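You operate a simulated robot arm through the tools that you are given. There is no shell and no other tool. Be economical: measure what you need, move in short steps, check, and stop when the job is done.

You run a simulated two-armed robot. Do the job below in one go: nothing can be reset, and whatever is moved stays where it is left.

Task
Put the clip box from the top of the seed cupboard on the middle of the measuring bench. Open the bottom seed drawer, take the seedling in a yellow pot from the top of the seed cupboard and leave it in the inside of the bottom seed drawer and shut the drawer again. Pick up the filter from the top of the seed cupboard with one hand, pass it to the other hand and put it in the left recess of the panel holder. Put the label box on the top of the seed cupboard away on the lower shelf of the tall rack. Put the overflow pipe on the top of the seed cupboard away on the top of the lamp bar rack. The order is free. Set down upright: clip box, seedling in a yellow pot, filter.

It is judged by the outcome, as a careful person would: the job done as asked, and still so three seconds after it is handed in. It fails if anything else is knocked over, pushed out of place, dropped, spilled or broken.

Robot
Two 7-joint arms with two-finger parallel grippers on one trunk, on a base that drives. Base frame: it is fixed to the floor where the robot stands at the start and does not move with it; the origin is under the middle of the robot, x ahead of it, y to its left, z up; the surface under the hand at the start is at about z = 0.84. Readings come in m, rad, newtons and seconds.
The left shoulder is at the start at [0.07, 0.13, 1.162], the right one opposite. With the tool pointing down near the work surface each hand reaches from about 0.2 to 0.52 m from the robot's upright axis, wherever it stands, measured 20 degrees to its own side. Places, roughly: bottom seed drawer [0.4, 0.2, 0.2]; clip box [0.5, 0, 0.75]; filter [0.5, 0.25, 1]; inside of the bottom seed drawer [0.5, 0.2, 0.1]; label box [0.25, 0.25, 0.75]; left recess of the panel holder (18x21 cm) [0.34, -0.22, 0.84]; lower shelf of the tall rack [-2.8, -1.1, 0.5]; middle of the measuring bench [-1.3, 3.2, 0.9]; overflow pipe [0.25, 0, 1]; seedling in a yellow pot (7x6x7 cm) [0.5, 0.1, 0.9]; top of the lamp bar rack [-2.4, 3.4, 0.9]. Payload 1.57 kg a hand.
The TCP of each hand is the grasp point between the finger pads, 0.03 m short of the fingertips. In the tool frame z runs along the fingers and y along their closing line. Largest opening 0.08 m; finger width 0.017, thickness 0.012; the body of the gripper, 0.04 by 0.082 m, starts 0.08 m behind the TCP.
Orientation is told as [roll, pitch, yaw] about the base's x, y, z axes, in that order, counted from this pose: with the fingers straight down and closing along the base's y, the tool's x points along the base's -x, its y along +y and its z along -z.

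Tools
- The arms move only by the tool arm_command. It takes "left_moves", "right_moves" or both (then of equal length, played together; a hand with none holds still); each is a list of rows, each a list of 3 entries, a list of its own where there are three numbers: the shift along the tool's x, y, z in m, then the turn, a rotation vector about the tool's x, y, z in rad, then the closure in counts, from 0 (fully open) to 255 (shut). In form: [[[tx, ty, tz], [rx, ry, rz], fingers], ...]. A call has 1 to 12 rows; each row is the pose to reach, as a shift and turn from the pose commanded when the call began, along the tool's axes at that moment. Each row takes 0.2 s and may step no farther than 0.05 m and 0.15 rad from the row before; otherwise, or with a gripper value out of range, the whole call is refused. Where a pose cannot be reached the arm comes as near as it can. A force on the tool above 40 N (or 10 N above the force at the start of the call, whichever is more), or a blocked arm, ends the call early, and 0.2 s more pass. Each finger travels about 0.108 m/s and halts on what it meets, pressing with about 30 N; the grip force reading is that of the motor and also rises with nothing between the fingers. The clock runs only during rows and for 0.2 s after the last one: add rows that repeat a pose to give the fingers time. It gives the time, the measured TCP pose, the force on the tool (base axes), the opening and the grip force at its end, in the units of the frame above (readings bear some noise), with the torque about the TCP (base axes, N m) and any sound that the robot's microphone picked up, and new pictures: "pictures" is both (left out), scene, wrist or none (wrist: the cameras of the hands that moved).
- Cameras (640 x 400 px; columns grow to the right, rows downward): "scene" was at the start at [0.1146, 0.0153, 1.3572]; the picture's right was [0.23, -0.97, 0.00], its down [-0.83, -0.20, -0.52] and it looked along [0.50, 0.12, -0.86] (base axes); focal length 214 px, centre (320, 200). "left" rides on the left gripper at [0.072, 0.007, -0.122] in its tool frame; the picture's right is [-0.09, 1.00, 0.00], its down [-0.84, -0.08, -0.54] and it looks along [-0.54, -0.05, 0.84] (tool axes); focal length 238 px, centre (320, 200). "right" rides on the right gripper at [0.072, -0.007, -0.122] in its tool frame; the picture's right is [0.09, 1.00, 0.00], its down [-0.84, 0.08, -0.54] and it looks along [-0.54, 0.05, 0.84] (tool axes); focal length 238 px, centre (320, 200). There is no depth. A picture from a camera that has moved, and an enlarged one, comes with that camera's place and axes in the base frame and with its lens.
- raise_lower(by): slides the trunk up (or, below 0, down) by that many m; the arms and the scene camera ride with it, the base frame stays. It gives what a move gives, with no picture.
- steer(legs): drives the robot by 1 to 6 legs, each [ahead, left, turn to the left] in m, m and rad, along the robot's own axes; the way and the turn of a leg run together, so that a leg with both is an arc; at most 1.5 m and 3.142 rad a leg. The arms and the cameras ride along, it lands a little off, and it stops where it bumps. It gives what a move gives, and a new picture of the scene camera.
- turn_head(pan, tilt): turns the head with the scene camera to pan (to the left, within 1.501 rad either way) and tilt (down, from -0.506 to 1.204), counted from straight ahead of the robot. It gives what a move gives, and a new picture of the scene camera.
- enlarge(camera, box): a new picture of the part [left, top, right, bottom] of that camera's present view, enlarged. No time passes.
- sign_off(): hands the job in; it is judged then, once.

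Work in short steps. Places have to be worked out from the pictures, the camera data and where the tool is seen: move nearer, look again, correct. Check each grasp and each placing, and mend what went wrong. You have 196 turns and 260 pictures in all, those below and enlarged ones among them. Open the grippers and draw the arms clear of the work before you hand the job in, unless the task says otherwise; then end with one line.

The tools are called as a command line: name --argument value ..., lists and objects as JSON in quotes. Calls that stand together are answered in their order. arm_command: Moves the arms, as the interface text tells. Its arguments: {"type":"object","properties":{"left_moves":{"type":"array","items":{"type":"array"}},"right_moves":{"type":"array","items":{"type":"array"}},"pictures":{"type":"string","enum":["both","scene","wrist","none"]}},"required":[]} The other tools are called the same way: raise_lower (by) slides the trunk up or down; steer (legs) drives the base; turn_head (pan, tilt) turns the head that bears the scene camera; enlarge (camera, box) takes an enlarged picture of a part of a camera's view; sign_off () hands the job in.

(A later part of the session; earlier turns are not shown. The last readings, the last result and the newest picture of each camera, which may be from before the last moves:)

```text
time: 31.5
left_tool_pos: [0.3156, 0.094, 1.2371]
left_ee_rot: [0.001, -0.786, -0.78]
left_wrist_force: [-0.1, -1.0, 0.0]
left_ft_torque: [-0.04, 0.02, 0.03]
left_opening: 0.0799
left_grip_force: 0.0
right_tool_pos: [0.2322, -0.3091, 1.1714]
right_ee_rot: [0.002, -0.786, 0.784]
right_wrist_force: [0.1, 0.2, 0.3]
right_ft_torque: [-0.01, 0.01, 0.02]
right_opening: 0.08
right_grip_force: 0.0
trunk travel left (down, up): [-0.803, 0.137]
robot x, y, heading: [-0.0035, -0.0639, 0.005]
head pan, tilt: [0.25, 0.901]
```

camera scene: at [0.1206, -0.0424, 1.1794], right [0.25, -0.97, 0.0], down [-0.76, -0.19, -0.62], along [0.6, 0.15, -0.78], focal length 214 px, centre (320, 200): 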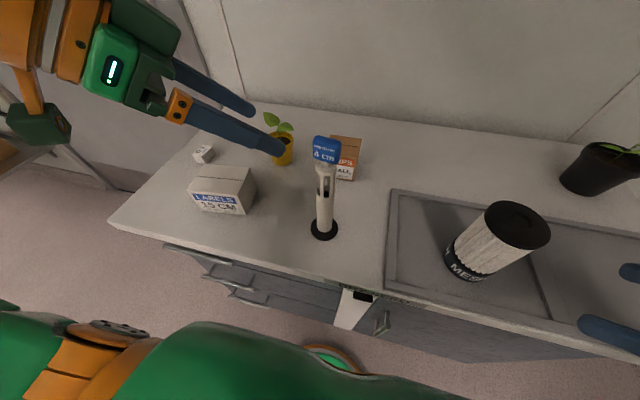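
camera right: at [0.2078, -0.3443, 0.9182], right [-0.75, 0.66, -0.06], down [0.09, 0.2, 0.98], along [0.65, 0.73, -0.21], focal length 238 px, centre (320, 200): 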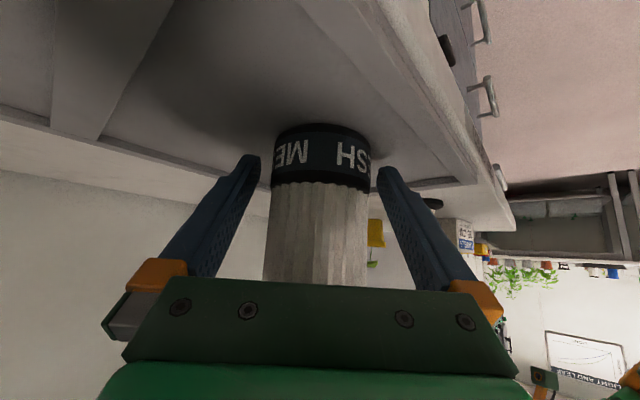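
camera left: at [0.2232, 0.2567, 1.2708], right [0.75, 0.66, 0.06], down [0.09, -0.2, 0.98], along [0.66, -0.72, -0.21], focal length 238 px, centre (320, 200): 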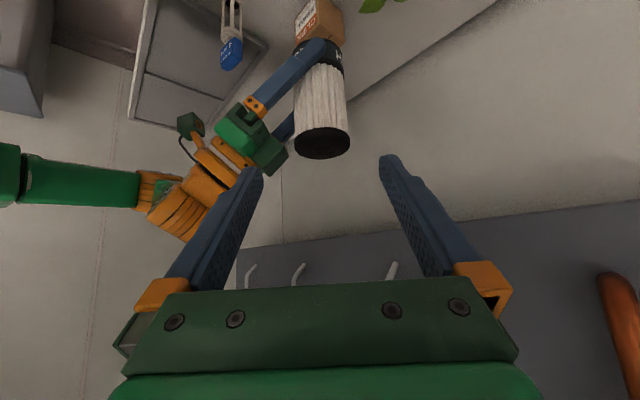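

Filter is placed. Next the seedling: I shift the base back left 0.1 m and then bring the left hand, yaw straight, in front of the pot for a close look.

steer --legs '[[0, 0.1, 0]]'

arm_command --left_moves '[[[0.019, 0.004, 0.039], [-0.0925, 0, -0.0925], 0], [[0.038, 0.007, 0.078], [-0.185, 0, -0.185], 0], [[0.057, 0.011, 0.117], [-0.2775, 0, -0.2775], 0], [[0.077, 0.015, 0.156], [-0.37, 0, -0.37], 0], [[0.096, 0.018, 0.195], [-0.4625, 0, -0.4625], 0], [[0.115, 0.022, 0.234], [-0.555, 0, -0.555], 0], [[0.115, 0.022, 0.234], [-0.555, 0, -0.555], 0]]' --pictures "both"

```text
time: 32.7
left_tool_pos: [0.3149, 0.1899, 1.2388]
left_ee_rot: [0.004, -0.783, -0.78]
left_wrist_force: [0.1, -0.2, -0.7]
left_ft_torque: [0.01, 0.04, 0.02]
left_opening: 0.0798
left_grip_force: 0.0
right_tool_pos: [0.2336, -0.2125, 1.1702]
right_ee_rot: [0.006, -0.788, 0.788]
right_wrist_force: [0.3, -0.2, -0.4]
right_ft_torque: [0.04, 0.01, 0.03]
right_opening: 0.0798
right_grip_force: 0.0
trunk travel left (down, up): [-0.803, 0.137]
robot x, y, heading: [-0.0014, 0.0359, 0.001]
head pan, tilt: [0.25, 0.901]
camera scene: at [0.1211, 0.0521, 1.3694], right [0.25, -0.97, 0.0], down [-0.76, -0.19, -0.62], along [0.6, 0.16, -0.78], focal length 214 px, centre (320, 200)
```

scene: 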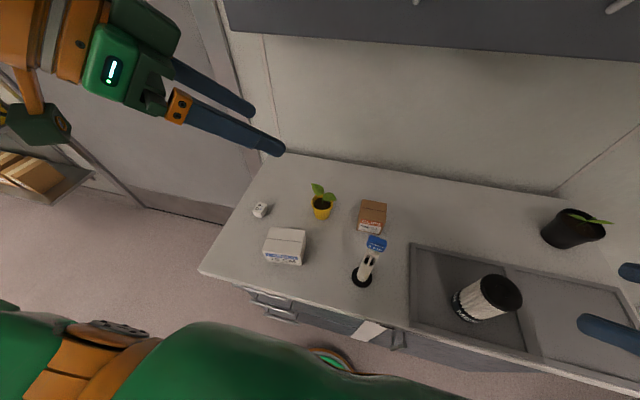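

```text
time: 34.3
left_tool_pos: [0.3887, 0.1482, 0.9908]
left_ee_rot: [-0.004, -0.789, 0.012]
left_wrist_force: [-0.1, -0.3, 0.1]
left_ft_torque: [-0.03, 0.01, -0.05]
left_opening: 0.0802
left_grip_force: 0.1
left hand out of reach, approached as far as the arm can: row 4, 5
right_tool_pos: [0.2333, -0.2081, 1.17]
right_ee_rot: [0.003, -0.789, 0.79]
right_wrist_force: [0.1, 0.5, -0.8]
right_ft_torque: [0.03, -0.01, 0.0]
right_opening: 0.08
right_grip_force: 0.2
trunk travel left (down, up): [-0.803, 0.137]
robot x, y, heading: [-0.0021, 0.036, 0.005]
head pan, tilt: [0.25, 0.901]
camera scene: at [0.1203, 0.057, 1.3694], right [0.25, -0.97, 0.0], down [-0.76, -0.2, -0.62], along [0.6, 0.16, -0.78], focal length 214 px, centre (320, 200)
camera left: at [0.2531, 0.1545, 1.026], right [0.06, 1.0, 0.06], down [0.21, -0.07, 0.98], along [0.98, -0.04, -0.21], focal length 238 px, centre (320, 200)
```

scene: 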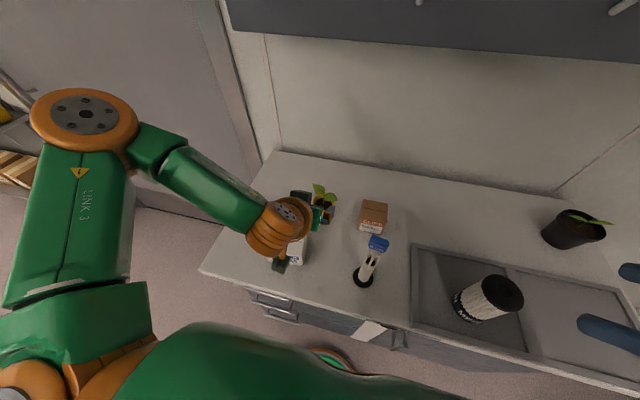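
left: 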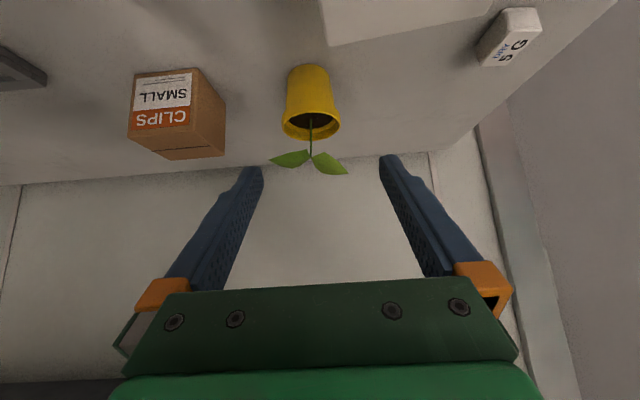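

Pot centre is about (0.478, 0.142), rim 6 cm, leaf top z≈0.935. I'll make the hand steeper (tilt ~32°) so its camera clears the label box, come down in front of the pot, then slide in horizontally.

arm_command --left_moves '[[[0.002, -0.002, 0.018], [0, 0.08, 0], 0], [[0.003, -0.004, 0.036], [0, 0.16, 0], 0], [[0.0047, -0.0057, 0.0533], [0, 0.24, 0], 0], [[0.028, -0.0057, 0.0767], [0, 0.24, 0], 0], [[0.0514, -0.0057, 0.1], [0, 0.24, 0], 0], [[0.0514, -0.0057, 0.1], [0, 0.24, 0], 0]]' --pictures "wrist"

```text
time: 35.7
left_tool_pos: [0.4102, 0.182, 0.9162]
left_ee_rot: [0.001, -0.545, 0.006]
left_wrist_force: [0.9, 0.0, 0.3]
left_ft_torque: [-0.04, -0.04, -0.03]
left_opening: 0.0798
left_grip_force: 0.1
left hand out of reach, approached as far as the arm can: row 2, 3, 4, 5, 6
right_tool_pos: [0.2343, -0.2088, 1.1706]
right_ee_rot: [0.004, -0.786, 0.788]
right_wrist_force: [0.7, -0.3, 0.8]
right_ft_torque: [-0.01, 0.03, -0.01]
right_opening: 0.0801
right_grip_force: 0.0
trunk travel left (down, up): [-0.803, 0.137]
robot x, y, heading: [-0.0002, 0.0377, 0.004]
head pan, tilt: [0.25, 0.901]
camera left: at [0.2862, 0.1886, 0.9835], right [0.07, 1.0, 0.05], down [0.43, -0.07, 0.9], along [0.9, -0.04, -0.44], focal length 238 px, centre (320, 200)
```

left: 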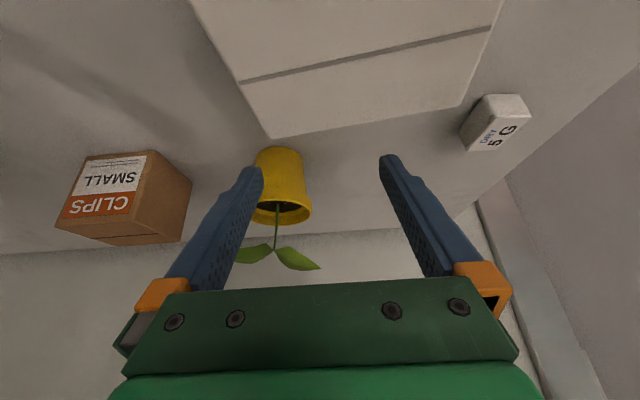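

The arm drifted: inward positions limit it. I'll lift the hand and shift the base 0.1 m right so the pot is more to the left hand's own side.

arm_command --left_moves '[[[-0.026, 0, -0.0428], [0, 0, 0], 0], [[-0.0518, 0, -0.0855], [0, 0, 0], 0]]' --pictures "none"

steer --legs '[[0, -0.12, 0]]'

```text
time: 36.3
left_tool_pos: [0.4079, 0.1831, 1.0208]
left_ee_rot: [-0.001, -0.547, 0.006]
left_wrist_force: [0.2, 1.2, -0.4]
left_ft_torque: [-0.01, 0.0, 0.02]
left_opening: 0.0798
left_grip_force: 0.0
right_tool_pos: [0.2319, -0.2086, 1.1698]
right_ee_rot: [0.003, -0.79, 0.792]
right_wrist_force: [-0.2, -0.6, -0.8]
right_ft_torque: [-0.04, -0.01, -0.06]
right_opening: 0.0802
right_grip_force: 0.0
trunk travel left (down, up): [-0.803, 0.137]
robot x, y, heading: [0.0006, 0.0384, 0.002]
head pan, tilt: [0.25, 0.901]
```

```text
time: 37.5
left_tool_pos: [0.4102, 0.0627, 1.0209]
left_ee_rot: [-0.006, -0.546, 0.012]
left_wrist_force: [0.1, 0.1, -0.3]
left_ft_torque: [-0.02, 0.01, -0.01]
left_opening: 0.0801
left_grip_force: 0.1
right_tool_pos: [0.2351, -0.3294, 1.1703]
right_ee_rot: [0.001, -0.783, 0.794]
right_wrist_force: [-0.3, 0.5, 0.2]
right_ft_torque: [0.01, -0.02, -0.02]
right_opening: 0.0802
right_grip_force: 0.0
trunk travel left (down, up): [-0.803, 0.137]
robot x, y, heading: [-0.0006, -0.0875, -0.001]
head pan, tilt: [0.25, 0.901]
camera scene: at [0.1217, -0.0636, 1.3693], right [0.25, -0.97, 0.0], down [-0.76, -0.2, -0.62], along [0.6, 0.16, -0.78], focal length 214 px, centre (320, 200)
```

scene: 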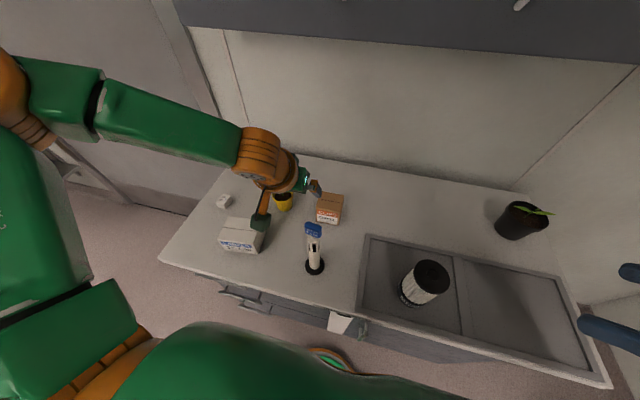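

Now move the left hand to in front of the pot again and check.

arm_command --left_moves '[[[0.0, 0.04, 0.0], [0, 0, 0], 0], [[0.0, 0.08, 0.01], [0, 0, 0], 0], [[0.014, 0.08, 0.038], [0, 0, 0], 0], [[0.028, 0.08, 0.065], [0, 0, 0], 0]]' --pictures "wrist"

```text
time: 38.5
left_tool_pos: [0.4221, 0.1402, 0.9507]
left_ee_rot: [-0.002, -0.544, 0.01]
left_wrist_force: [-0.7, -0.1, -0.4]
left_ft_torque: [-0.01, 0.0, 0.04]
left_opening: 0.0801
left_grip_force: 0.1
right_tool_pos: [0.2357, -0.3323, 1.1704]
right_ee_rot: [0.004, -0.786, 0.791]
right_wrist_force: [1.0, 0.0, 0.0]
right_ft_torque: [0.01, -0.02, -0.01]
right_opening: 0.0801
right_grip_force: 0.1
trunk travel left (down, up): [-0.803, 0.137]
robot x, y, heading: [0.0014, -0.0854, 0.008]
head pan, tilt: [0.25, 0.901]
camera left: at [0.2979, 0.1463, 1.0177], right [0.07, 1.0, 0.05], down [0.44, -0.07, 0.9], along [0.9, -0.04, -0.44], focal length 238 px, centre (320, 200)
```

left: 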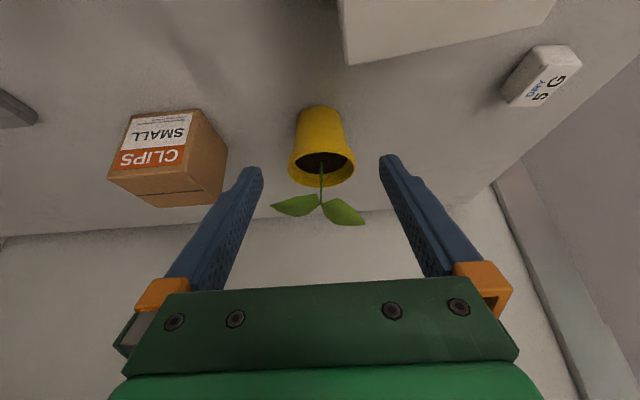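

Pot centred. Descend to z≈0.884, then slide forward 5.5 cm.

arm_command --left_moves '[[[0.0174, 0.002, 0.0287], [0, 0, 0], 0], [[0.0348, 0.002, 0.0573], [0, 0, 0], 0], [[0.0188, 0.002, 0.067], [0, 0, 0], 0], [[0.003, 0.002, 0.0765], [0, 0, 0], 0], [[-0.0122, 0.002, 0.0859], [0, 0, 0], 0]]' --pictures "wrist"

```text
time: 39.7
left_tool_pos: [0.4707, 0.1447, 0.8868]
left_ee_rot: [-0.002, -0.544, 0.009]
left_wrist_force: [0.0, 0.0, -0.2]
left_ft_torque: [0.05, -0.04, -0.01]
left_opening: 0.0799
left_grip_force: 0.1
left hand out of reach, approached as far as the arm can: row 5
right_tool_pos: [0.2361, -0.3318, 1.1712]
right_ee_rot: [0.004, -0.785, 0.791]
right_wrist_force: [0.3, 0.1, -0.1]
right_ft_torque: [-0.01, -0.03, 0.03]
right_opening: 0.0801
right_grip_force: 0.0
trunk travel left (down, up): [-0.803, 0.137]
robot x, y, heading: [0.0002, -0.0875, 0.006]
head pan, tilt: [0.25, 0.901]
camera left: at [0.3474, 0.1506, 0.9542], right [0.07, 1.0, 0.05], down [0.44, -0.07, 0.9], along [0.9, -0.04, -0.44], focal length 238 px, centre (320, 200)
```

left: 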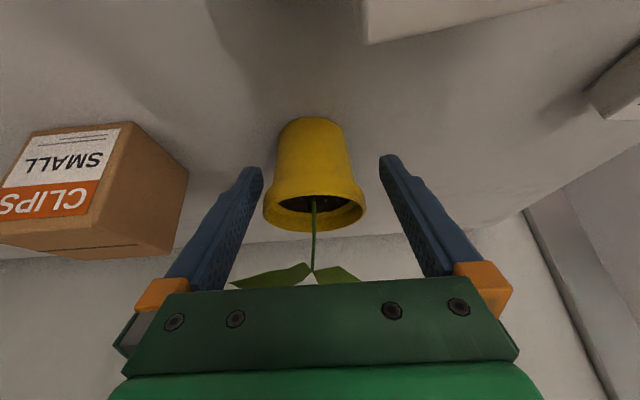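

Fingers straddle the pot below the rim. Trim y -3 mm and close.

arm_command --left_moves '[[[0, -0.003, 0], [0, 0, 0], 0], [[0, -0.003, 0], [0, 0, 0], 255], [[0, -0.003, 0], [0, 0, 0], 255], [[0, -0.003, 0], [0, 0, 0], 255]]' --pictures "wrist"

```text
time: 40.7
left_tool_pos: [0.4709, 0.1425, 0.8869]
left_ee_rot: [-0.002, -0.545, 0.01]
left_wrist_force: [-0.8, 0.0, -1.4]
left_ft_torque: [0.03, 0.02, -0.01]
left_opening: 0.0522
left_grip_force: 29.6
right_tool_pos: [0.2358, -0.3314, 1.1698]
right_ee_rot: [0.003, -0.785, 0.79]
right_wrist_force: [-0.1, -0.5, -0.6]
right_ft_torque: [-0.02, -0.03, 0.0]
right_opening: 0.0801
right_grip_force: 0.0
trunk travel left (down, up): [-0.803, 0.137]
robot x, y, heading: [-0.0033, -0.0853, 0.005]
head pan, tilt: [0.25, 0.901]
camera left: at [0.3468, 0.1481, 0.9552], right [0.07, 1.0, 0.05], down [0.43, -0.07, 0.9], along [0.9, -0.04, -0.44], focal length 238 px, centre (320, 200)
```

left: 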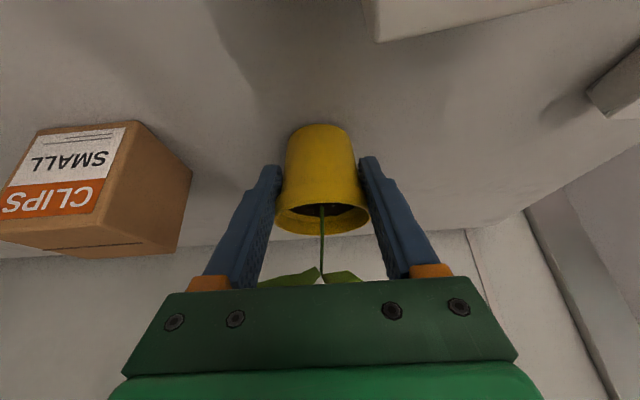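

Gripped. Lift 0.15 m, then back away from the cupboard to look at the drawers.

arm_command --left_moves '[[[-0.02, 0, -0.033], [0, 0, 0], 255], [[-0.04, 0, -0.066], [0, 0, 0], 255], [[-0.06, 0, -0.099], [0, 0, 0], 255], [[-0.078, 0, -0.128], [0, 0, 0], 255]]' --pictures "wrist"

steer --legs '[[-0.6, 0, 0]]'

turn_head --pan 0.1 --tilt 0.85

```text
time: 41.7
left_tool_pos: [0.4696, 0.141, 1.0404]
left_ee_rot: [0.001, -0.544, 0.01]
left_wrist_force: [-0.2, 0.5, -0.5]
left_ft_torque: [0.01, 0.0, 0.0]
left_opening: 0.0518
left_grip_force: 30.3
right_tool_pos: [0.2348, -0.3318, 1.1705]
right_ee_rot: [0.002, -0.786, 0.793]
right_wrist_force: [0.4, -0.3, -0.8]
right_ft_torque: [-0.02, -0.01, 0.04]
right_opening: 0.08
right_grip_force: 0.1
trunk travel left (down, up): [-0.803, 0.137]
robot x, y, heading: [0.0009, -0.088, 0.008]
head pan, tilt: [0.25, 0.901]
camera left: at [0.3457, 0.1458, 1.1075], right [0.07, 1.0, 0.05], down [0.44, -0.07, 0.9], along [0.9, -0.04, -0.44], focal length 238 px, centre (320, 200)
```

left: 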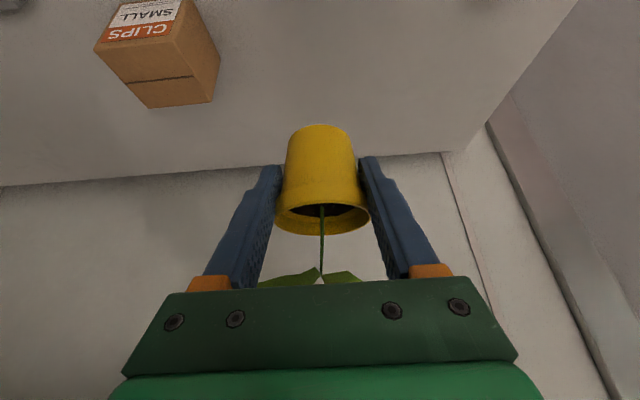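

```text
time: 45.2
left_tool_pos: [-0.139, 0.136, 1.0389]
left_ee_rot: [0.0, -0.545, 0.007]
left_wrist_force: [0.4, 0.2, -2.5]
left_ft_torque: [0.0, 0.0, 0.0]
left_opening: 0.052
left_grip_force: 30.4
right_tool_pos: [-0.3746, -0.3365, 1.1699]
right_ee_rot: [0.004, -0.786, 0.79]
right_wrist_force: [-0.1, 0.3, 0.3]
right_ft_torque: [0.02, 0.0, -0.01]
right_opening: 0.0801
right_grip_force: 0.0
trunk travel left (down, up): [-0.803, 0.137]
robot x, y, heading: [-0.606, -0.09, 0.005]
head pan, tilt: [0.25, 0.901]
camera scene: at [-0.4873, -0.0706, 1.3692], right [0.25, -0.97, 0.0], down [-0.76, -0.2, -0.62], along [0.6, 0.16, -0.78], focal length 214 px, centre (320, 200)
```

scene: 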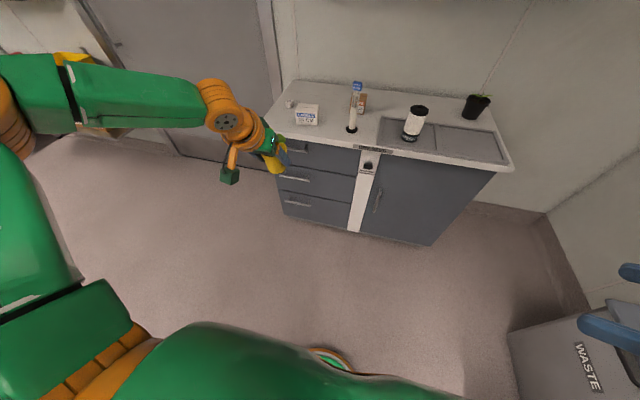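

```text
time: 45.9
left_tool_pos: [-0.1394, 0.1354, 1.0395]
left_ee_rot: [-0.001, -0.545, 0.007]
left_wrist_force: [-0.2, -0.4, -1.2]
left_ft_torque: [0.02, 0.01, -0.01]
left_opening: 0.0518
left_grip_force: 30.5
right_tool_pos: [-0.3771, -0.3374, 1.1714]
right_ee_rot: [0.003, -0.785, 0.789]
right_wrist_force: [-0.1, -0.1, 0.4]
right_ft_torque: [-0.01, -0.03, -0.01]
right_opening: 0.08
right_grip_force: 0.1
trunk travel left (down, up): [-0.803, 0.137]
robot x, y, heading: [-0.6103, -0.0923, 0.008]
head pan, tilt: [0.099, 0.85]
camera scene: at [-0.484, -0.0815, 1.3732], right [0.1, -0.99, 0.0], down [-0.75, -0.08, -0.66], along [0.66, 0.07, -0.75], focal length 214 px, centre (320, 200)
```

scene: 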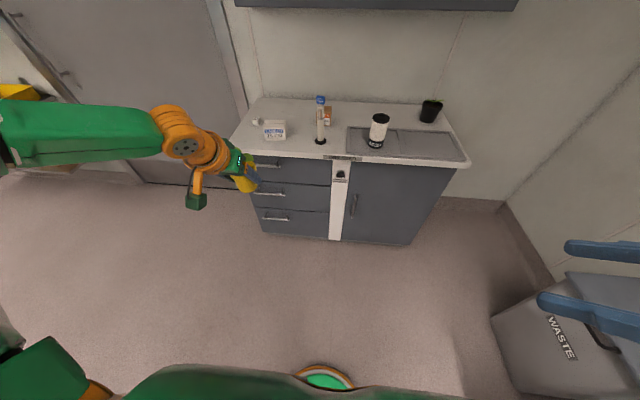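

Three drawers on the left side; bottom handle is a horizontal bar. I'll lower the trunk to view the bottom drawer straight on.

raise_lower --by -0.65

turn_head --pan 0.1 --tilt 0.45

```text
refused: -0.65 is not a number from -0.4 to 0.4
```

```text
time: 46.8
left_tool_pos: [-0.1392, 0.1351, 1.0397]
left_ee_rot: [-0.001, -0.545, 0.008]
left_wrist_force: [0.8, -0.5, -1.1]
left_ft_torque: [0.0, 0.01, 0.01]
left_opening: 0.0516
left_grip_force: 29.8
right_tool_pos: [-0.3759, -0.335, 1.1707]
right_ee_rot: [0.004, -0.787, 0.79]
right_wrist_force: [0.2, -0.3, 0.6]
right_ft_torque: [0.01, -0.03, 0.03]
right_opening: 0.0801
right_grip_force: 0.0
trunk travel left (down, up): [-0.803, 0.137]
robot x, y, heading: [-0.6117, -0.0884, 0.002]
head pan, tilt: [0.099, 0.45]
camera scene: at [-0.4703, -0.0801, 1.4076], right [0.1, -0.99, 0.0], down [-0.43, -0.05, -0.9], along [0.9, 0.09, -0.44], focal length 214 px, centre (320, 200)
```

scene: 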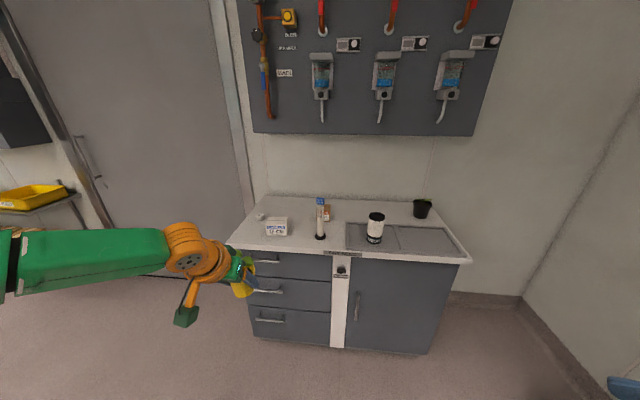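

raise_lower --by -0.4

raise_lower --by -0.3

enlarge --camera "scene" --box '[160, 100, 480, 400]'

```text
time: 50.6
left_tool_pos: [-0.1393, 0.1362, 0.6399]
left_ee_rot: [0.002, -0.545, 0.007]
left_wrist_force: [-0.6, -0.1, -1.5]
left_ft_torque: [-0.01, 0.02, -0.02]
left_opening: 0.0516
left_grip_force: 29.7
right_tool_pos: [-0.3759, -0.3359, 0.7705]
right_ee_rot: [0.004, -0.786, 0.788]
right_wrist_force: [-1.0, 0.2, -0.1]
right_ft_torque: [0.02, 0.0, 0.02]
right_opening: 0.0799
right_grip_force: 0.1
trunk travel left (down, up): [-0.403, 0.537]
robot x, y, heading: [-0.6129, -0.0916, 0.006]
head pan, tilt: [0.099, 0.45]
```

```text
time: 53.6
left_tool_pos: [-0.1399, 0.1356, 0.3392]
left_ee_rot: [0.0, -0.544, 0.006]
left_wrist_force: [0.3, -0.7, -0.8]
left_ft_torque: [0.01, 0.05, 0.01]
left_opening: 0.0515
left_grip_force: 30.0
right_tool_pos: [-0.3773, -0.336, 0.4706]
right_ee_rot: [0.002, -0.784, 0.788]
right_wrist_force: [-0.1, -0.2, -0.5]
right_ft_torque: [0.01, -0.01, 0.0]
right_opening: 0.08
right_grip_force: 0.0
trunk travel left (down, up): [-0.103, 0.837]
robot x, y, heading: [-0.6086, -0.0893, 0.004]
head pan, tilt: [0.099, 0.45]
```

```text
1.33 times, centred on (320, 250) of scene
camera zoom: at [-0.4705, -0.0801, 0.7077], right [0.1, -0.99, 0.0], down [-0.43, -0.05, -0.9], along [0.9, 0.09, -0.44], focal length 286 px, centre (320, 133)
```

zoom: 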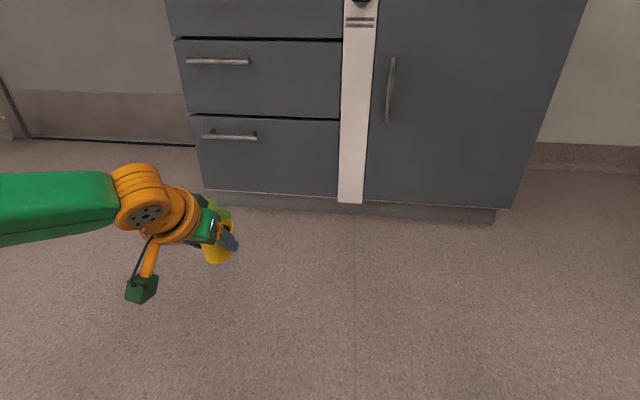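

Bottom drawer face spans z≈0.14–0.40; handle bar at about y 0.16–0.31, z≈0.35. I rotate the right hand to point forward with fingers closing vertically, extending it 0.2 m.

arm_command --right_moves '[[[-0.01, -0.0141, 0.01], [0.101, 0, -0.101], 0], [[-0.02, -0.0283, 0.02], [0.202, 0, -0.202], 0], [[-0.03, -0.0424, 0.03], [0.303, 0, -0.303], 0], [[-0.04, -0.0566, 0.04], [0.404, 0, -0.404], 0], [[-0.05, -0.0707, 0.05], [0.505, 0, -0.505], 0], [[-0.06, -0.0848, 0.06], [0.606, 0, -0.606], 0], [[-0.07, -0.099, 0.07], [0.707, 0, -0.707], 0], [[-0.08, -0.1131, 0.08], [0.808, 0, -0.808], 0], [[-0.09, -0.1273, 0.09], [0.909, 0, -0.909], 0], [[-0.1, -0.1414, 0.1], [1.01, 0, -1.01], 0], [[-0.1, -0.1414, 0.1], [1.111, 0, -1.111], 0], [[-0.1, -0.1414, 0.1], [1.111, 0, -1.111], 0]]' --pictures "both"

```text
time: 56.2
left_tool_pos: [-0.1397, 0.1351, 0.3389]
left_ee_rot: [0.001, -0.546, 0.007]
left_wrist_force: [-0.6, 0.7, -1.3]
left_ft_torque: [0.03, 0.0, -0.01]
left_opening: 0.0517
left_grip_force: 29.7
right_tool_pos: [-0.1681, -0.3083, 0.5147]
right_ee_rot: [-1.562, 0.0, 1.574]
right_wrist_force: [-0.1, -0.1, -0.2]
right_ft_torque: [-0.01, 0.01, 0.0]
right_opening: 0.0802
right_grip_force: 0.0
right hand out of reach, approached as far as the arm can: row 1, 2, 3, 4, 5, 6, 7, 8, 9, 10, 11, 12
trunk travel left (down, up): [-0.103, 0.837]
robot x, y, heading: [-0.6078, -0.0877, 0.007]
head pan, tilt: [0.099, 0.45]
camera scene: at [-0.4705, -0.0801, 0.7076], right [0.1, -0.99, 0.0], down [-0.43, -0.05, -0.9], along [0.9, 0.09, -0.44], focal length 214 px, centre (320, 200)
camera right: at [-0.2911, -0.3811, 0.522], right [-0.01, -0.09, -1.0], down [-0.55, 0.84, -0.07], along [0.84, 0.54, -0.05], focal length 238 px, centre (320, 200)
```

scene: 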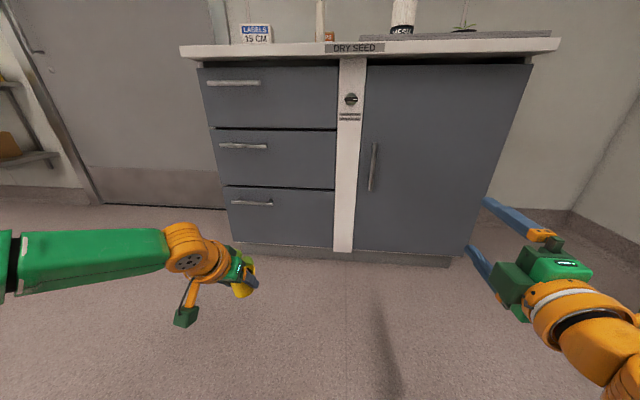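
right: 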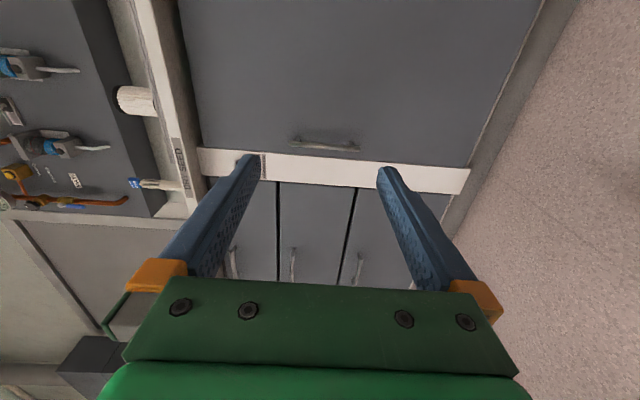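

Right hand has the needed orientation. Before driving left ~0.5 m, look left for obstacles.

turn_head --pan 1.3 --tilt 0.35

```text
time: 57.6
left_tool_pos: [-0.141, 0.1354, 0.3394]
left_ee_rot: [0.0, -0.543, 0.006]
left_wrist_force: [-0.3, 0.4, -1.5]
left_ft_torque: [0.01, 0.01, -0.02]
left_opening: 0.0513
left_grip_force: 29.9
right_tool_pos: [-0.1686, -0.3069, 0.5152]
right_ee_rot: [-1.564, -0.003, 1.574]
right_wrist_force: [0.1, 0.1, -0.5]
right_ft_torque: [0.02, -0.01, 0.01]
right_opening: 0.08
right_grip_force: 0.1
trunk travel left (down, up): [-0.103, 0.837]
robot x, y, heading: [-0.6114, -0.0903, 0.007]
head pan, tilt: [1.3, 0.351]
camera scene: at [-0.5373, 0.0002, 0.7169], right [0.96, -0.26, 0.0], down [-0.09, -0.33, -0.94], along [0.25, 0.91, -0.34], focal length 214 px, centre (320, 200)
```

scene: 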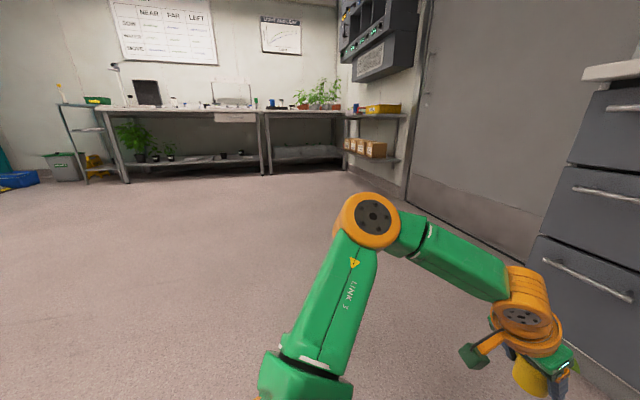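

Space is free on the left. Drive left 0.54 m.

steer --legs '[[0, 0.54, 0]]'

turn_head --pan -0.3 --tilt 0.5

enlarge --camera "right" --box '[160, 0, 480, 200]'

```text
time: 60.8
left_tool_pos: [-0.1419, 0.6855, 0.3394]
left_ee_rot: [-0.001, -0.542, 0.006]
left_wrist_force: [-0.2, 0.6, -0.9]
left_ft_torque: [0.02, 0.03, -0.03]
left_opening: 0.0513
left_grip_force: 30.1
right_tool_pos: [-0.1703, 0.2416, 0.5161]
right_ee_rot: [-1.564, -0.001, 1.573]
right_wrist_force: [0.5, 0.6, -0.1]
right_ft_torque: [0.03, 0.01, -0.01]
right_opening: 0.0803
right_grip_force: 0.2
trunk travel left (down, up): [-0.103, 0.837]
robot x, y, heading: [-0.6124, 0.4615, -0.002]
head pan, tilt: [1.3, 0.351]
camera scene: at [-0.5391, 0.5509, 0.7169], right [0.96, -0.27, 0.0], down [-0.09, -0.33, -0.94], along [0.25, 0.91, -0.34], focal length 214 px, centre (320, 200)
```

scene: 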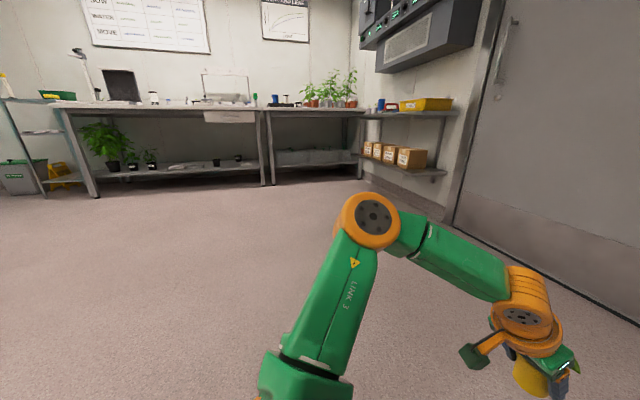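

```text
time: 62.4
left_tool_pos: [-0.1417, 0.6849, 0.3388]
left_ee_rot: [-0.002, -0.546, 0.005]
left_wrist_force: [-0.3, -0.3, -1.3]
left_ft_torque: [0.01, 0.02, 0.01]
left_opening: 0.0515
left_grip_force: 30.4
right_tool_pos: [-0.1696, 0.2414, 0.5152]
right_ee_rot: [-1.565, -0.005, 1.57]
right_wrist_force: [-1.0, -0.6, -0.3]
right_ft_torque: [0.03, -0.02, 0.01]
right_opening: 0.08
right_grip_force: 0.1
trunk travel left (down, up): [-0.103, 0.837]
robot x, y, heading: [-0.6105, 0.4607, -0.0]
head pan, tilt: [-0.3, 0.499]
camera scene: at [-0.4768, 0.4345, 0.7032], right [-0.29, -0.96, 0.0], down [-0.46, 0.14, -0.88], along [0.84, -0.26, -0.48], focal length 214 px, centre (320, 200)
```

scene: 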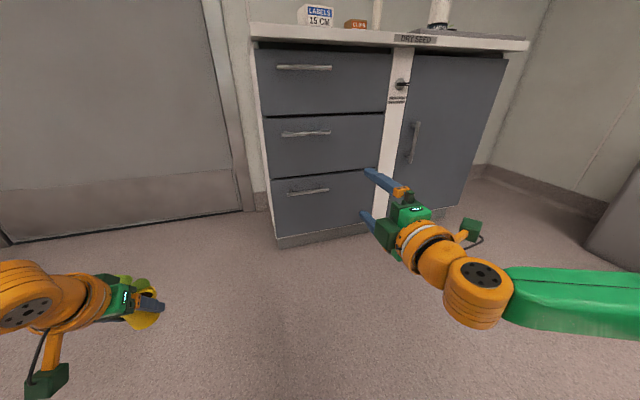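

```text
2.00 times, centred on (320, 100) of right
camera zoom: at [-0.2937, 0.1691, 0.5222], right [-0.01, -0.09, -1.0], down [-0.54, 0.84, -0.07], along [0.84, 0.54, -0.05], focal length 477 px, centre (320, 400)
```

zoom: 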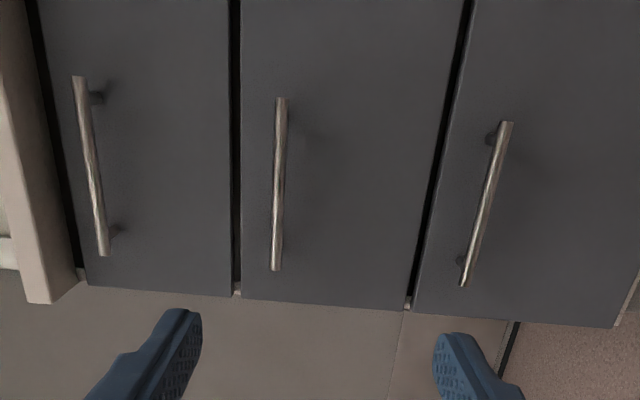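

Bottom handle bar: y≈0.175–0.33, z≈0.347, x≈0.2–0.22. I lower the right hand to that height.

arm_command --right_moves '[[[0, 0.042, 0], [0, 0, 0], 0], [[0, 0.084, 0], [0, 0, 0], 0], [[0, 0.126, 0], [0, 0, 0], 0], [[0, 0.168, 0], [0, 0, 0], 0], [[0, 0.168, 0], [0, 0, 0], 0]]' --pictures "wrist"

```text
time: 63.6
left_tool_pos: [-0.1423, 0.6849, 0.3403]
left_ee_rot: [0.0, -0.543, 0.005]
left_wrist_force: [-0.2, -0.1, -0.7]
left_ft_torque: [-0.02, 0.04, 0.02]
left_opening: 0.051
left_grip_force: 30.5
right_tool_pos: [-0.1691, 0.2409, 0.5156]
right_ee_rot: [-1.564, -0.003, 1.572]
right_wrist_force: [1.3, -1.0, 0.5]
right_ft_torque: [-0.03, 0.02, 0.02]
right_opening: 0.0803
right_grip_force: 0.1
right hand out of reach, approached as far as the arm can: row 1, 2, 3, 4, 5
trunk travel left (down, up): [-0.103, 0.837]
robot x, y, heading: [-0.6116, 0.4645, 0.002]
head pan, tilt: [-0.3, 0.499]
camera right: at [-0.2937, 0.1691, 0.5222], right [-0.01, -0.09, -1.0], down [-0.54, 0.84, -0.07], along [0.84, 0.54, -0.05], focal length 238 px, centre (320, 200)
```

right: 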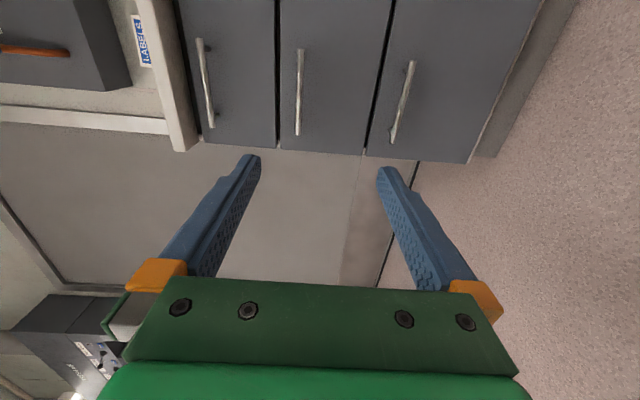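

That orientation can't go lower. I'll tip the fingers 45° downward (still straddling the bar) while lowering, which should suit the arm better.

arm_command --right_moves '[[[0, 0.02, 0], [-0.131, 0, 0], 0], [[0, 0.04, 0], [-0.262, 0, 0], 0], [[0, 0.06, 0], [-0.393, 0, 0], 0], [[0, 0.08, 0], [-0.524, 0, 0], 0], [[0, 0.1, 0], [-0.654, 0, 0], 0], [[0, 0.12, 0], [-0.785, 0, 0], 0], [[0, 0.14, 0], [-0.785, 0, 0], 0]]' --pictures "wrist"

```text
time: 65.2
left_tool_pos: [-0.1413, 0.6845, 0.3399]
left_ee_rot: [-0.001, -0.545, 0.005]
left_wrist_force: [-0.6, -0.7, -0.8]
left_ft_torque: [-0.01, 0.01, 0.01]
left_opening: 0.0512
left_grip_force: 29.7
right_tool_pos: [-0.1877, 0.2897, 0.3507]
right_ee_rot: [-0.78, -0.002, 1.571]
right_wrist_force: [-0.4, 0.2, -1.5]
right_ft_torque: [0.0, 0.01, -0.02]
right_opening: 0.08
right_grip_force: 0.1
right hand out of reach, approached as far as the arm can: row 1, 2, 3, 4, 5, 6, 7
trunk travel left (down, up): [-0.103, 0.837]
robot x, y, heading: [-0.6129, 0.4621, 0.002]
head pan, tilt: [-0.3, 0.499]
camera right: at [-0.2713, 0.2173, 0.4404], right [-0.71, -0.09, -0.7], down [-0.44, 0.84, 0.33], along [0.56, 0.54, -0.63], focal length 238 px, centre (320, 200)
```

right: 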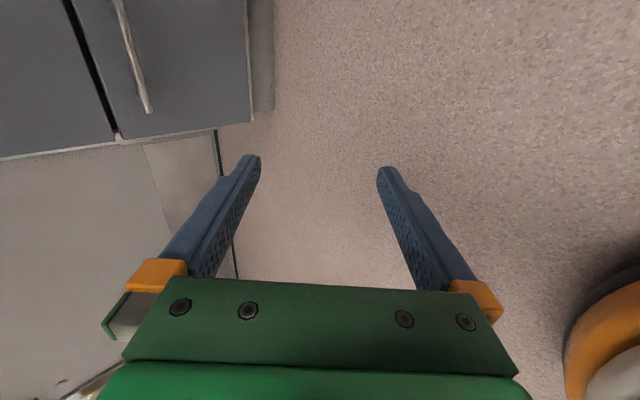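

The tipped hand works: TCP (-0.188,0.29,0.351). Half-close the fingers and drive closer (ahead 0.28, right 0.04), then re-measure the bar.

steer --legs '[[0.28, -0.04, 0]]'

arm_command --right_moves '[[[0, 0, 0], [0, 0, 0], 120], [[0, 0, 0], [0, 0, 0], 120]]' --pictures "both"

```text
time: 67.2
left_tool_pos: [0.133, 0.6487, 0.3396]
left_ee_rot: [0.0, -0.544, 0.009]
left_wrist_force: [-0.7, 0.9, -1.5]
left_ft_torque: [0.0, 0.03, -0.03]
left_opening: 0.0511
left_grip_force: 29.9
right_tool_pos: [0.0872, 0.253, 0.3507]
right_ee_rot: [-0.782, -0.001, 1.575]
right_wrist_force: [0.3, 0.6, 0.4]
right_ft_torque: [-0.02, 0.03, 0.01]
right_opening: 0.0799
right_grip_force: 0.0
trunk travel left (down, up): [-0.103, 0.837]
robot x, y, heading: [-0.3342, 0.4222, -0.001]
head pan, tilt: [-0.3, 0.499]
camera scene: at [-0.2014, 0.3969, 0.7032], right [-0.29, -0.96, 0.0], down [-0.46, 0.14, -0.88], along [0.84, -0.25, -0.48], focal length 214 px, centre (320, 200)
```

scene: 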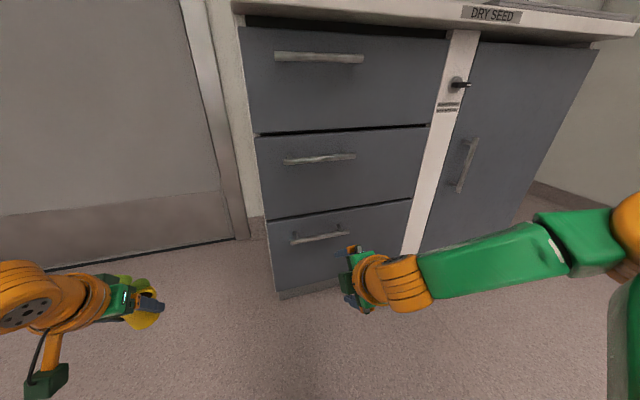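

```text
time: 67.8
left_tool_pos: [0.1322, 0.6496, 0.3404]
left_ee_rot: [0.0, -0.545, 0.008]
left_wrist_force: [-0.4, 0.1, -0.9]
left_ft_torque: [0.0, 0.03, 0.0]
left_opening: 0.0511
left_grip_force: 30.3
right_tool_pos: [0.0874, 0.2525, 0.3497]
right_ee_rot: [-0.783, -0.001, 1.574]
right_wrist_force: [0.1, -0.2, 0.0]
right_ft_torque: [0.0, 0.03, 0.03]
right_opening: 0.0425
right_grip_force: 0.0
trunk travel left (down, up): [-0.103, 0.837]
robot x, y, heading: [-0.3375, 0.4258, 0.009]
head pan, tilt: [-0.3, 0.499]
camera scene: at [-0.2014, 0.3969, 0.7032], right [-0.29, -0.96, 0.0], down [-0.46, 0.14, -0.88], along [0.84, -0.25, -0.48], focal length 214 px, centre (320, 200)
camera right: at [0.0049, 0.1804, 0.4406], right [-0.71, -0.09, -0.7], down [-0.44, 0.83, 0.33], along [0.55, 0.54, -0.63], focal length 238 px, centre (320, 200)
```

scene: 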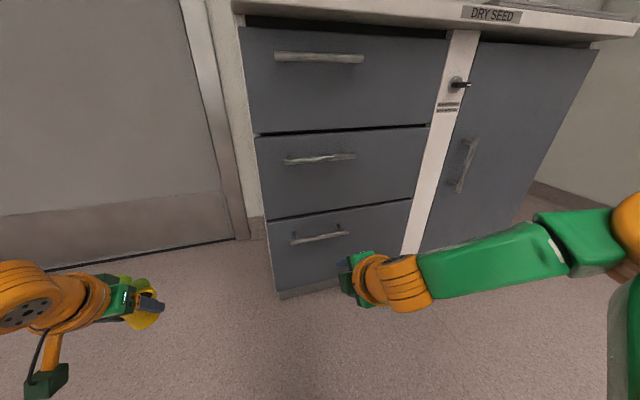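
right: 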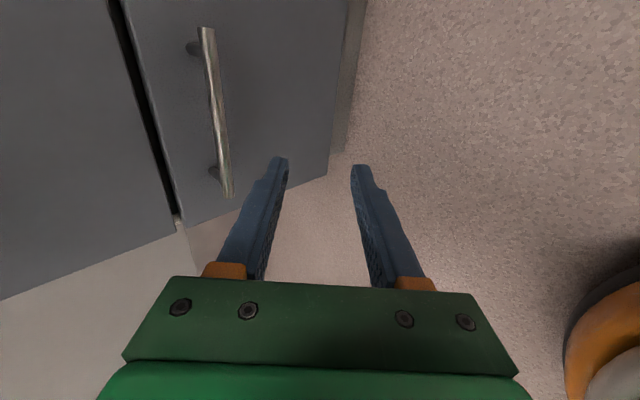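

Bar is at about x 0.209, z 0.349. I'll position up-and-behind along the finger axis (0.136, 0.25, 0.422) with fingers at ~3.6 cm opening.

arm_command --right_moves '[[[0, -0.043, -0.008], [0, 0, 0], 140], [[0, -0.0856, -0.0163], [0, 0, 0], 140], [[0, -0.0856, -0.0163], [0, 0, 0], 140]]' --pictures "wrist"

```text
time: 68.6
left_tool_pos: [0.1324, 0.6483, 0.3401]
left_ee_rot: [0.0, -0.545, 0.008]
left_wrist_force: [-0.1, 0.5, -0.7]
left_ft_torque: [0.0, 0.02, 0.0]
left_opening: 0.0512
left_grip_force: 30.0
right_tool_pos: [0.1066, 0.2793, 0.3731]
right_ee_rot: [-0.785, -0.003, 1.573]
right_wrist_force: [-0.5, 0.3, 0.6]
right_ft_torque: [0.0, -0.01, -0.03]
right_opening: 0.036
right_grip_force: 0.0
right hand out of reach, approached as far as the arm can: row 1, 2, 3
trunk travel left (down, up): [-0.103, 0.837]
robot x, y, heading: [-0.3361, 0.4232, 0.003]
head pan, tilt: [-0.3, 0.499]
camera right: at [0.0237, 0.2078, 0.4634], right [-0.7, -0.09, -0.7], down [-0.44, 0.84, 0.33], along [0.56, 0.54, -0.63], focal length 238 px, centre (320, 200)
```

right: 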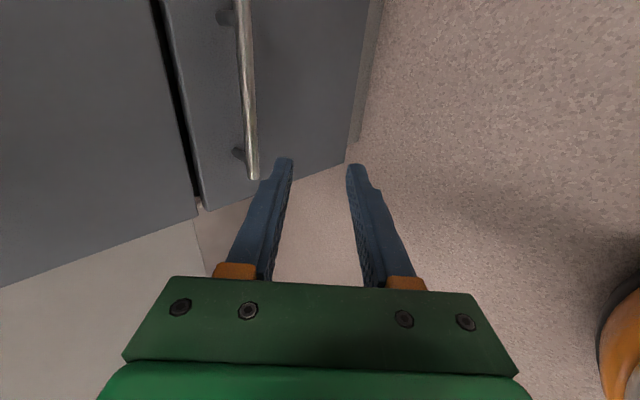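

Arm range is limited in this wrist pose, so I use trunk and base for positioning: up 0.05, ahead 0.03, right 0.03.

raise_lower --by 0.05

steer --legs '[[0.03, -0.03, 0]]'

arm_command --right_moves '[[[0, 0, 0], [0, 0, 0], 140]]' --pictures "wrist"

```text
time: 69.5
left_tool_pos: [0.133, 0.649, 0.3897]
left_ee_rot: [0.001, -0.543, 0.01]
left_wrist_force: [1.2, 0.5, -1.1]
left_ft_torque: [0.03, 0.03, -0.02]
left_opening: 0.0511
left_grip_force: 29.2
right_tool_pos: [0.1062, 0.2801, 0.4237]
right_ee_rot: [-0.782, -0.004, 1.573]
right_wrist_force: [-0.6, 0.0, 0.0]
right_ft_torque: [-0.01, 0.01, 0.03]
right_opening: 0.0361
right_grip_force: 0.1
trunk travel left (down, up): [-0.153, 0.787]
robot x, y, heading: [-0.3346, 0.4206, 0.009]
head pan, tilt: [-0.3, 0.499]
```

```text
time: 70.4
left_tool_pos: [0.1629, 0.6198, 0.3888]
left_ee_rot: [0.0, -0.545, 0.009]
left_wrist_force: [0.3, 1.0, -0.7]
left_ft_torque: [0.01, 0.02, 0.02]
left_opening: 0.0512
left_grip_force: 30.0
right_tool_pos: [0.1371, 0.2505, 0.4231]
right_ee_rot: [-0.783, 0.0, 1.572]
right_wrist_force: [0.8, -0.4, 0.4]
right_ft_torque: [0.01, 0.03, -0.01]
right_opening: 0.0359
right_grip_force: 0.0
trunk travel left (down, up): [-0.153, 0.787]
robot x, y, heading: [-0.3063, 0.3971, 0.008]
head pan, tilt: [-0.3, 0.499]
camera scene: at [-0.1709, 0.3676, 0.7532], right [-0.29, -0.96, 0.0], down [-0.46, 0.14, -0.88], along [0.84, -0.25, -0.48], focal length 214 px, centre (320, 200)
```

scene: 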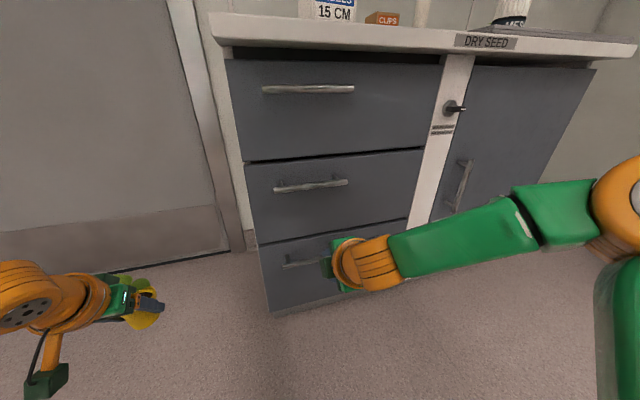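

```text
time: 70.8
left_tool_pos: [0.1619, 0.6206, 0.3888]
left_ee_rot: [-0.001, -0.544, 0.008]
left_wrist_force: [0.4, -0.2, -0.8]
left_ft_torque: [-0.01, 0.04, 0.02]
left_opening: 0.0514
left_grip_force: 30.0
right_tool_pos: [0.1371, 0.2506, 0.4231]
right_ee_rot: [-0.783, -0.002, 1.573]
right_wrist_force: [-0.1, -0.1, 0.2]
right_ft_torque: [-0.02, -0.02, 0.0]
right_opening: 0.0359
right_grip_force: 0.1
trunk travel left (down, up): [-0.153, 0.787]
robot x, y, heading: [-0.3068, 0.3937, 0.009]
head pan, tilt: [-0.3, 0.499]
camera right: at [0.0541, 0.1784, 0.5133], right [-0.7, -0.09, -0.7], down [-0.44, 0.84, 0.33], along [0.56, 0.54, -0.63], focal length 238 px, centre (320, 200)
```

right: 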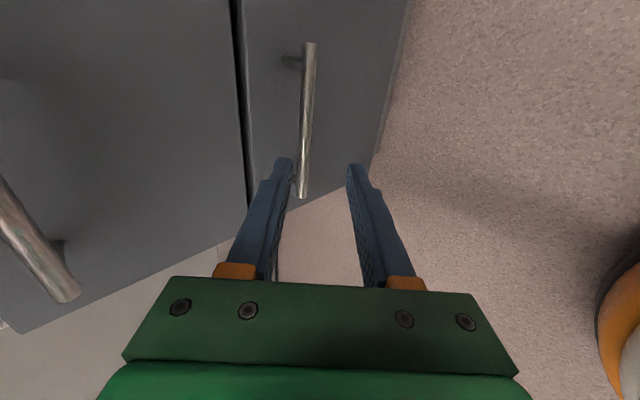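

Triangulating both views the bar is at x≈0.249, z≈0.331, about 14 cm ahead along the finger axis and 14 mm to one side. Try the arm along its axis, in part.

arm_command --right_moves '[[[0, -0.014, 0.03], [0, 0, 0], 140], [[0, -0.014, 0.06], [0, 0, 0], 140], [[0, -0.014, 0.07], [0, 0, 0], 140]]' --pictures "wrist"

```text
time: 71.6
left_tool_pos: [0.1634, 0.6213, 0.3906]
left_ee_rot: [-0.001, -0.544, 0.009]
left_wrist_force: [0.5, -0.3, -1.1]
left_ft_torque: [0.02, 0.04, -0.03]
left_opening: 0.0509
left_grip_force: 29.5
right_tool_pos: [0.1954, 0.2506, 0.3825]
right_ee_rot: [-0.788, -0.005, 1.571]
right_wrist_force: [0.6, -0.3, -0.9]
right_ft_torque: [-0.04, 0.0, -0.04]
right_opening: 0.0362
right_grip_force: 0.1
right hand out of reach, approached as far as the arm can: row 1
trunk travel left (down, up): [-0.153, 0.787]
robot x, y, heading: [-0.309, 0.3934, 0.006]
head pan, tilt: [-0.3, 0.499]
camera right: at [0.1118, 0.18, 0.4724], right [-0.7, -0.09, -0.71], down [-0.44, 0.84, 0.33], along [0.56, 0.54, -0.63], focal length 238 px, centre (320, 200)
```

right: 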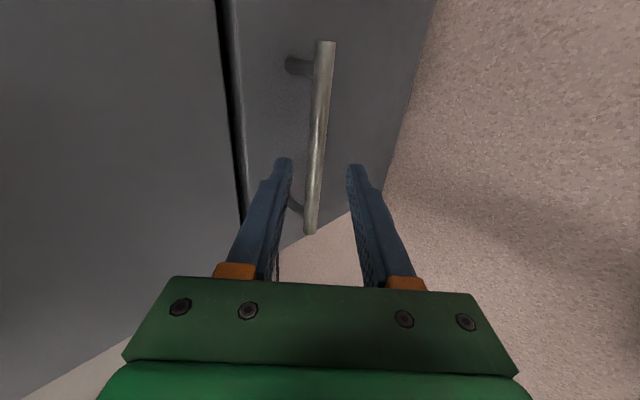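

Aligned well. Advance 4 cm more.

arm_command --right_moves '[[[0, -0.001, 0.02], [0, 0, 0], 140], [[0, -0.001, 0.04], [0, 0, 0], 140]]' --pictures "wrist"

```text
time: 72.2
left_tool_pos: [0.1637, 0.6201, 0.3895]
left_ee_rot: [0.001, -0.543, 0.01]
left_wrist_force: [-0.8, -0.3, -1.1]
left_ft_torque: [-0.01, 0.0, -0.01]
left_opening: 0.0511
left_grip_force: 30.0
right_tool_pos: [0.2213, 0.2528, 0.3544]
right_ee_rot: [-0.788, -0.003, 1.571]
right_wrist_force: [0.4, -0.2, -0.4]
right_ft_torque: [-0.03, -0.01, 0.02]
right_opening: 0.0361
right_grip_force: 0.0
right hand out of reach, approached as far as the arm can: row 1, 2
trunk travel left (down, up): [-0.153, 0.787]
robot x, y, heading: [-0.3058, 0.3948, 0.01]
head pan, tilt: [-0.3, 0.499]
camera right: at [0.1386, 0.1807, 0.4445], right [-0.7, -0.09, -0.71], down [-0.44, 0.84, 0.33], along [0.56, 0.54, -0.63], focal length 238 px, centre (320, 200)
```

right: 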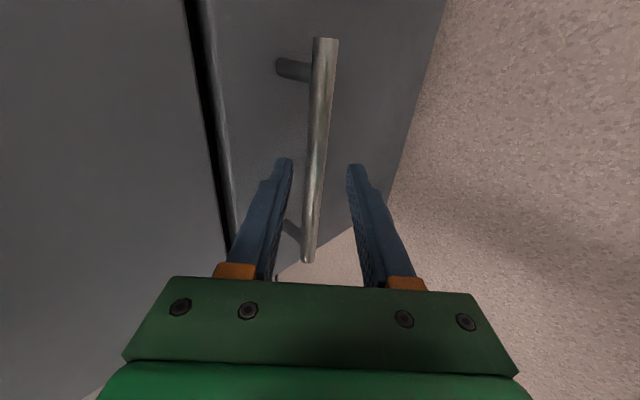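

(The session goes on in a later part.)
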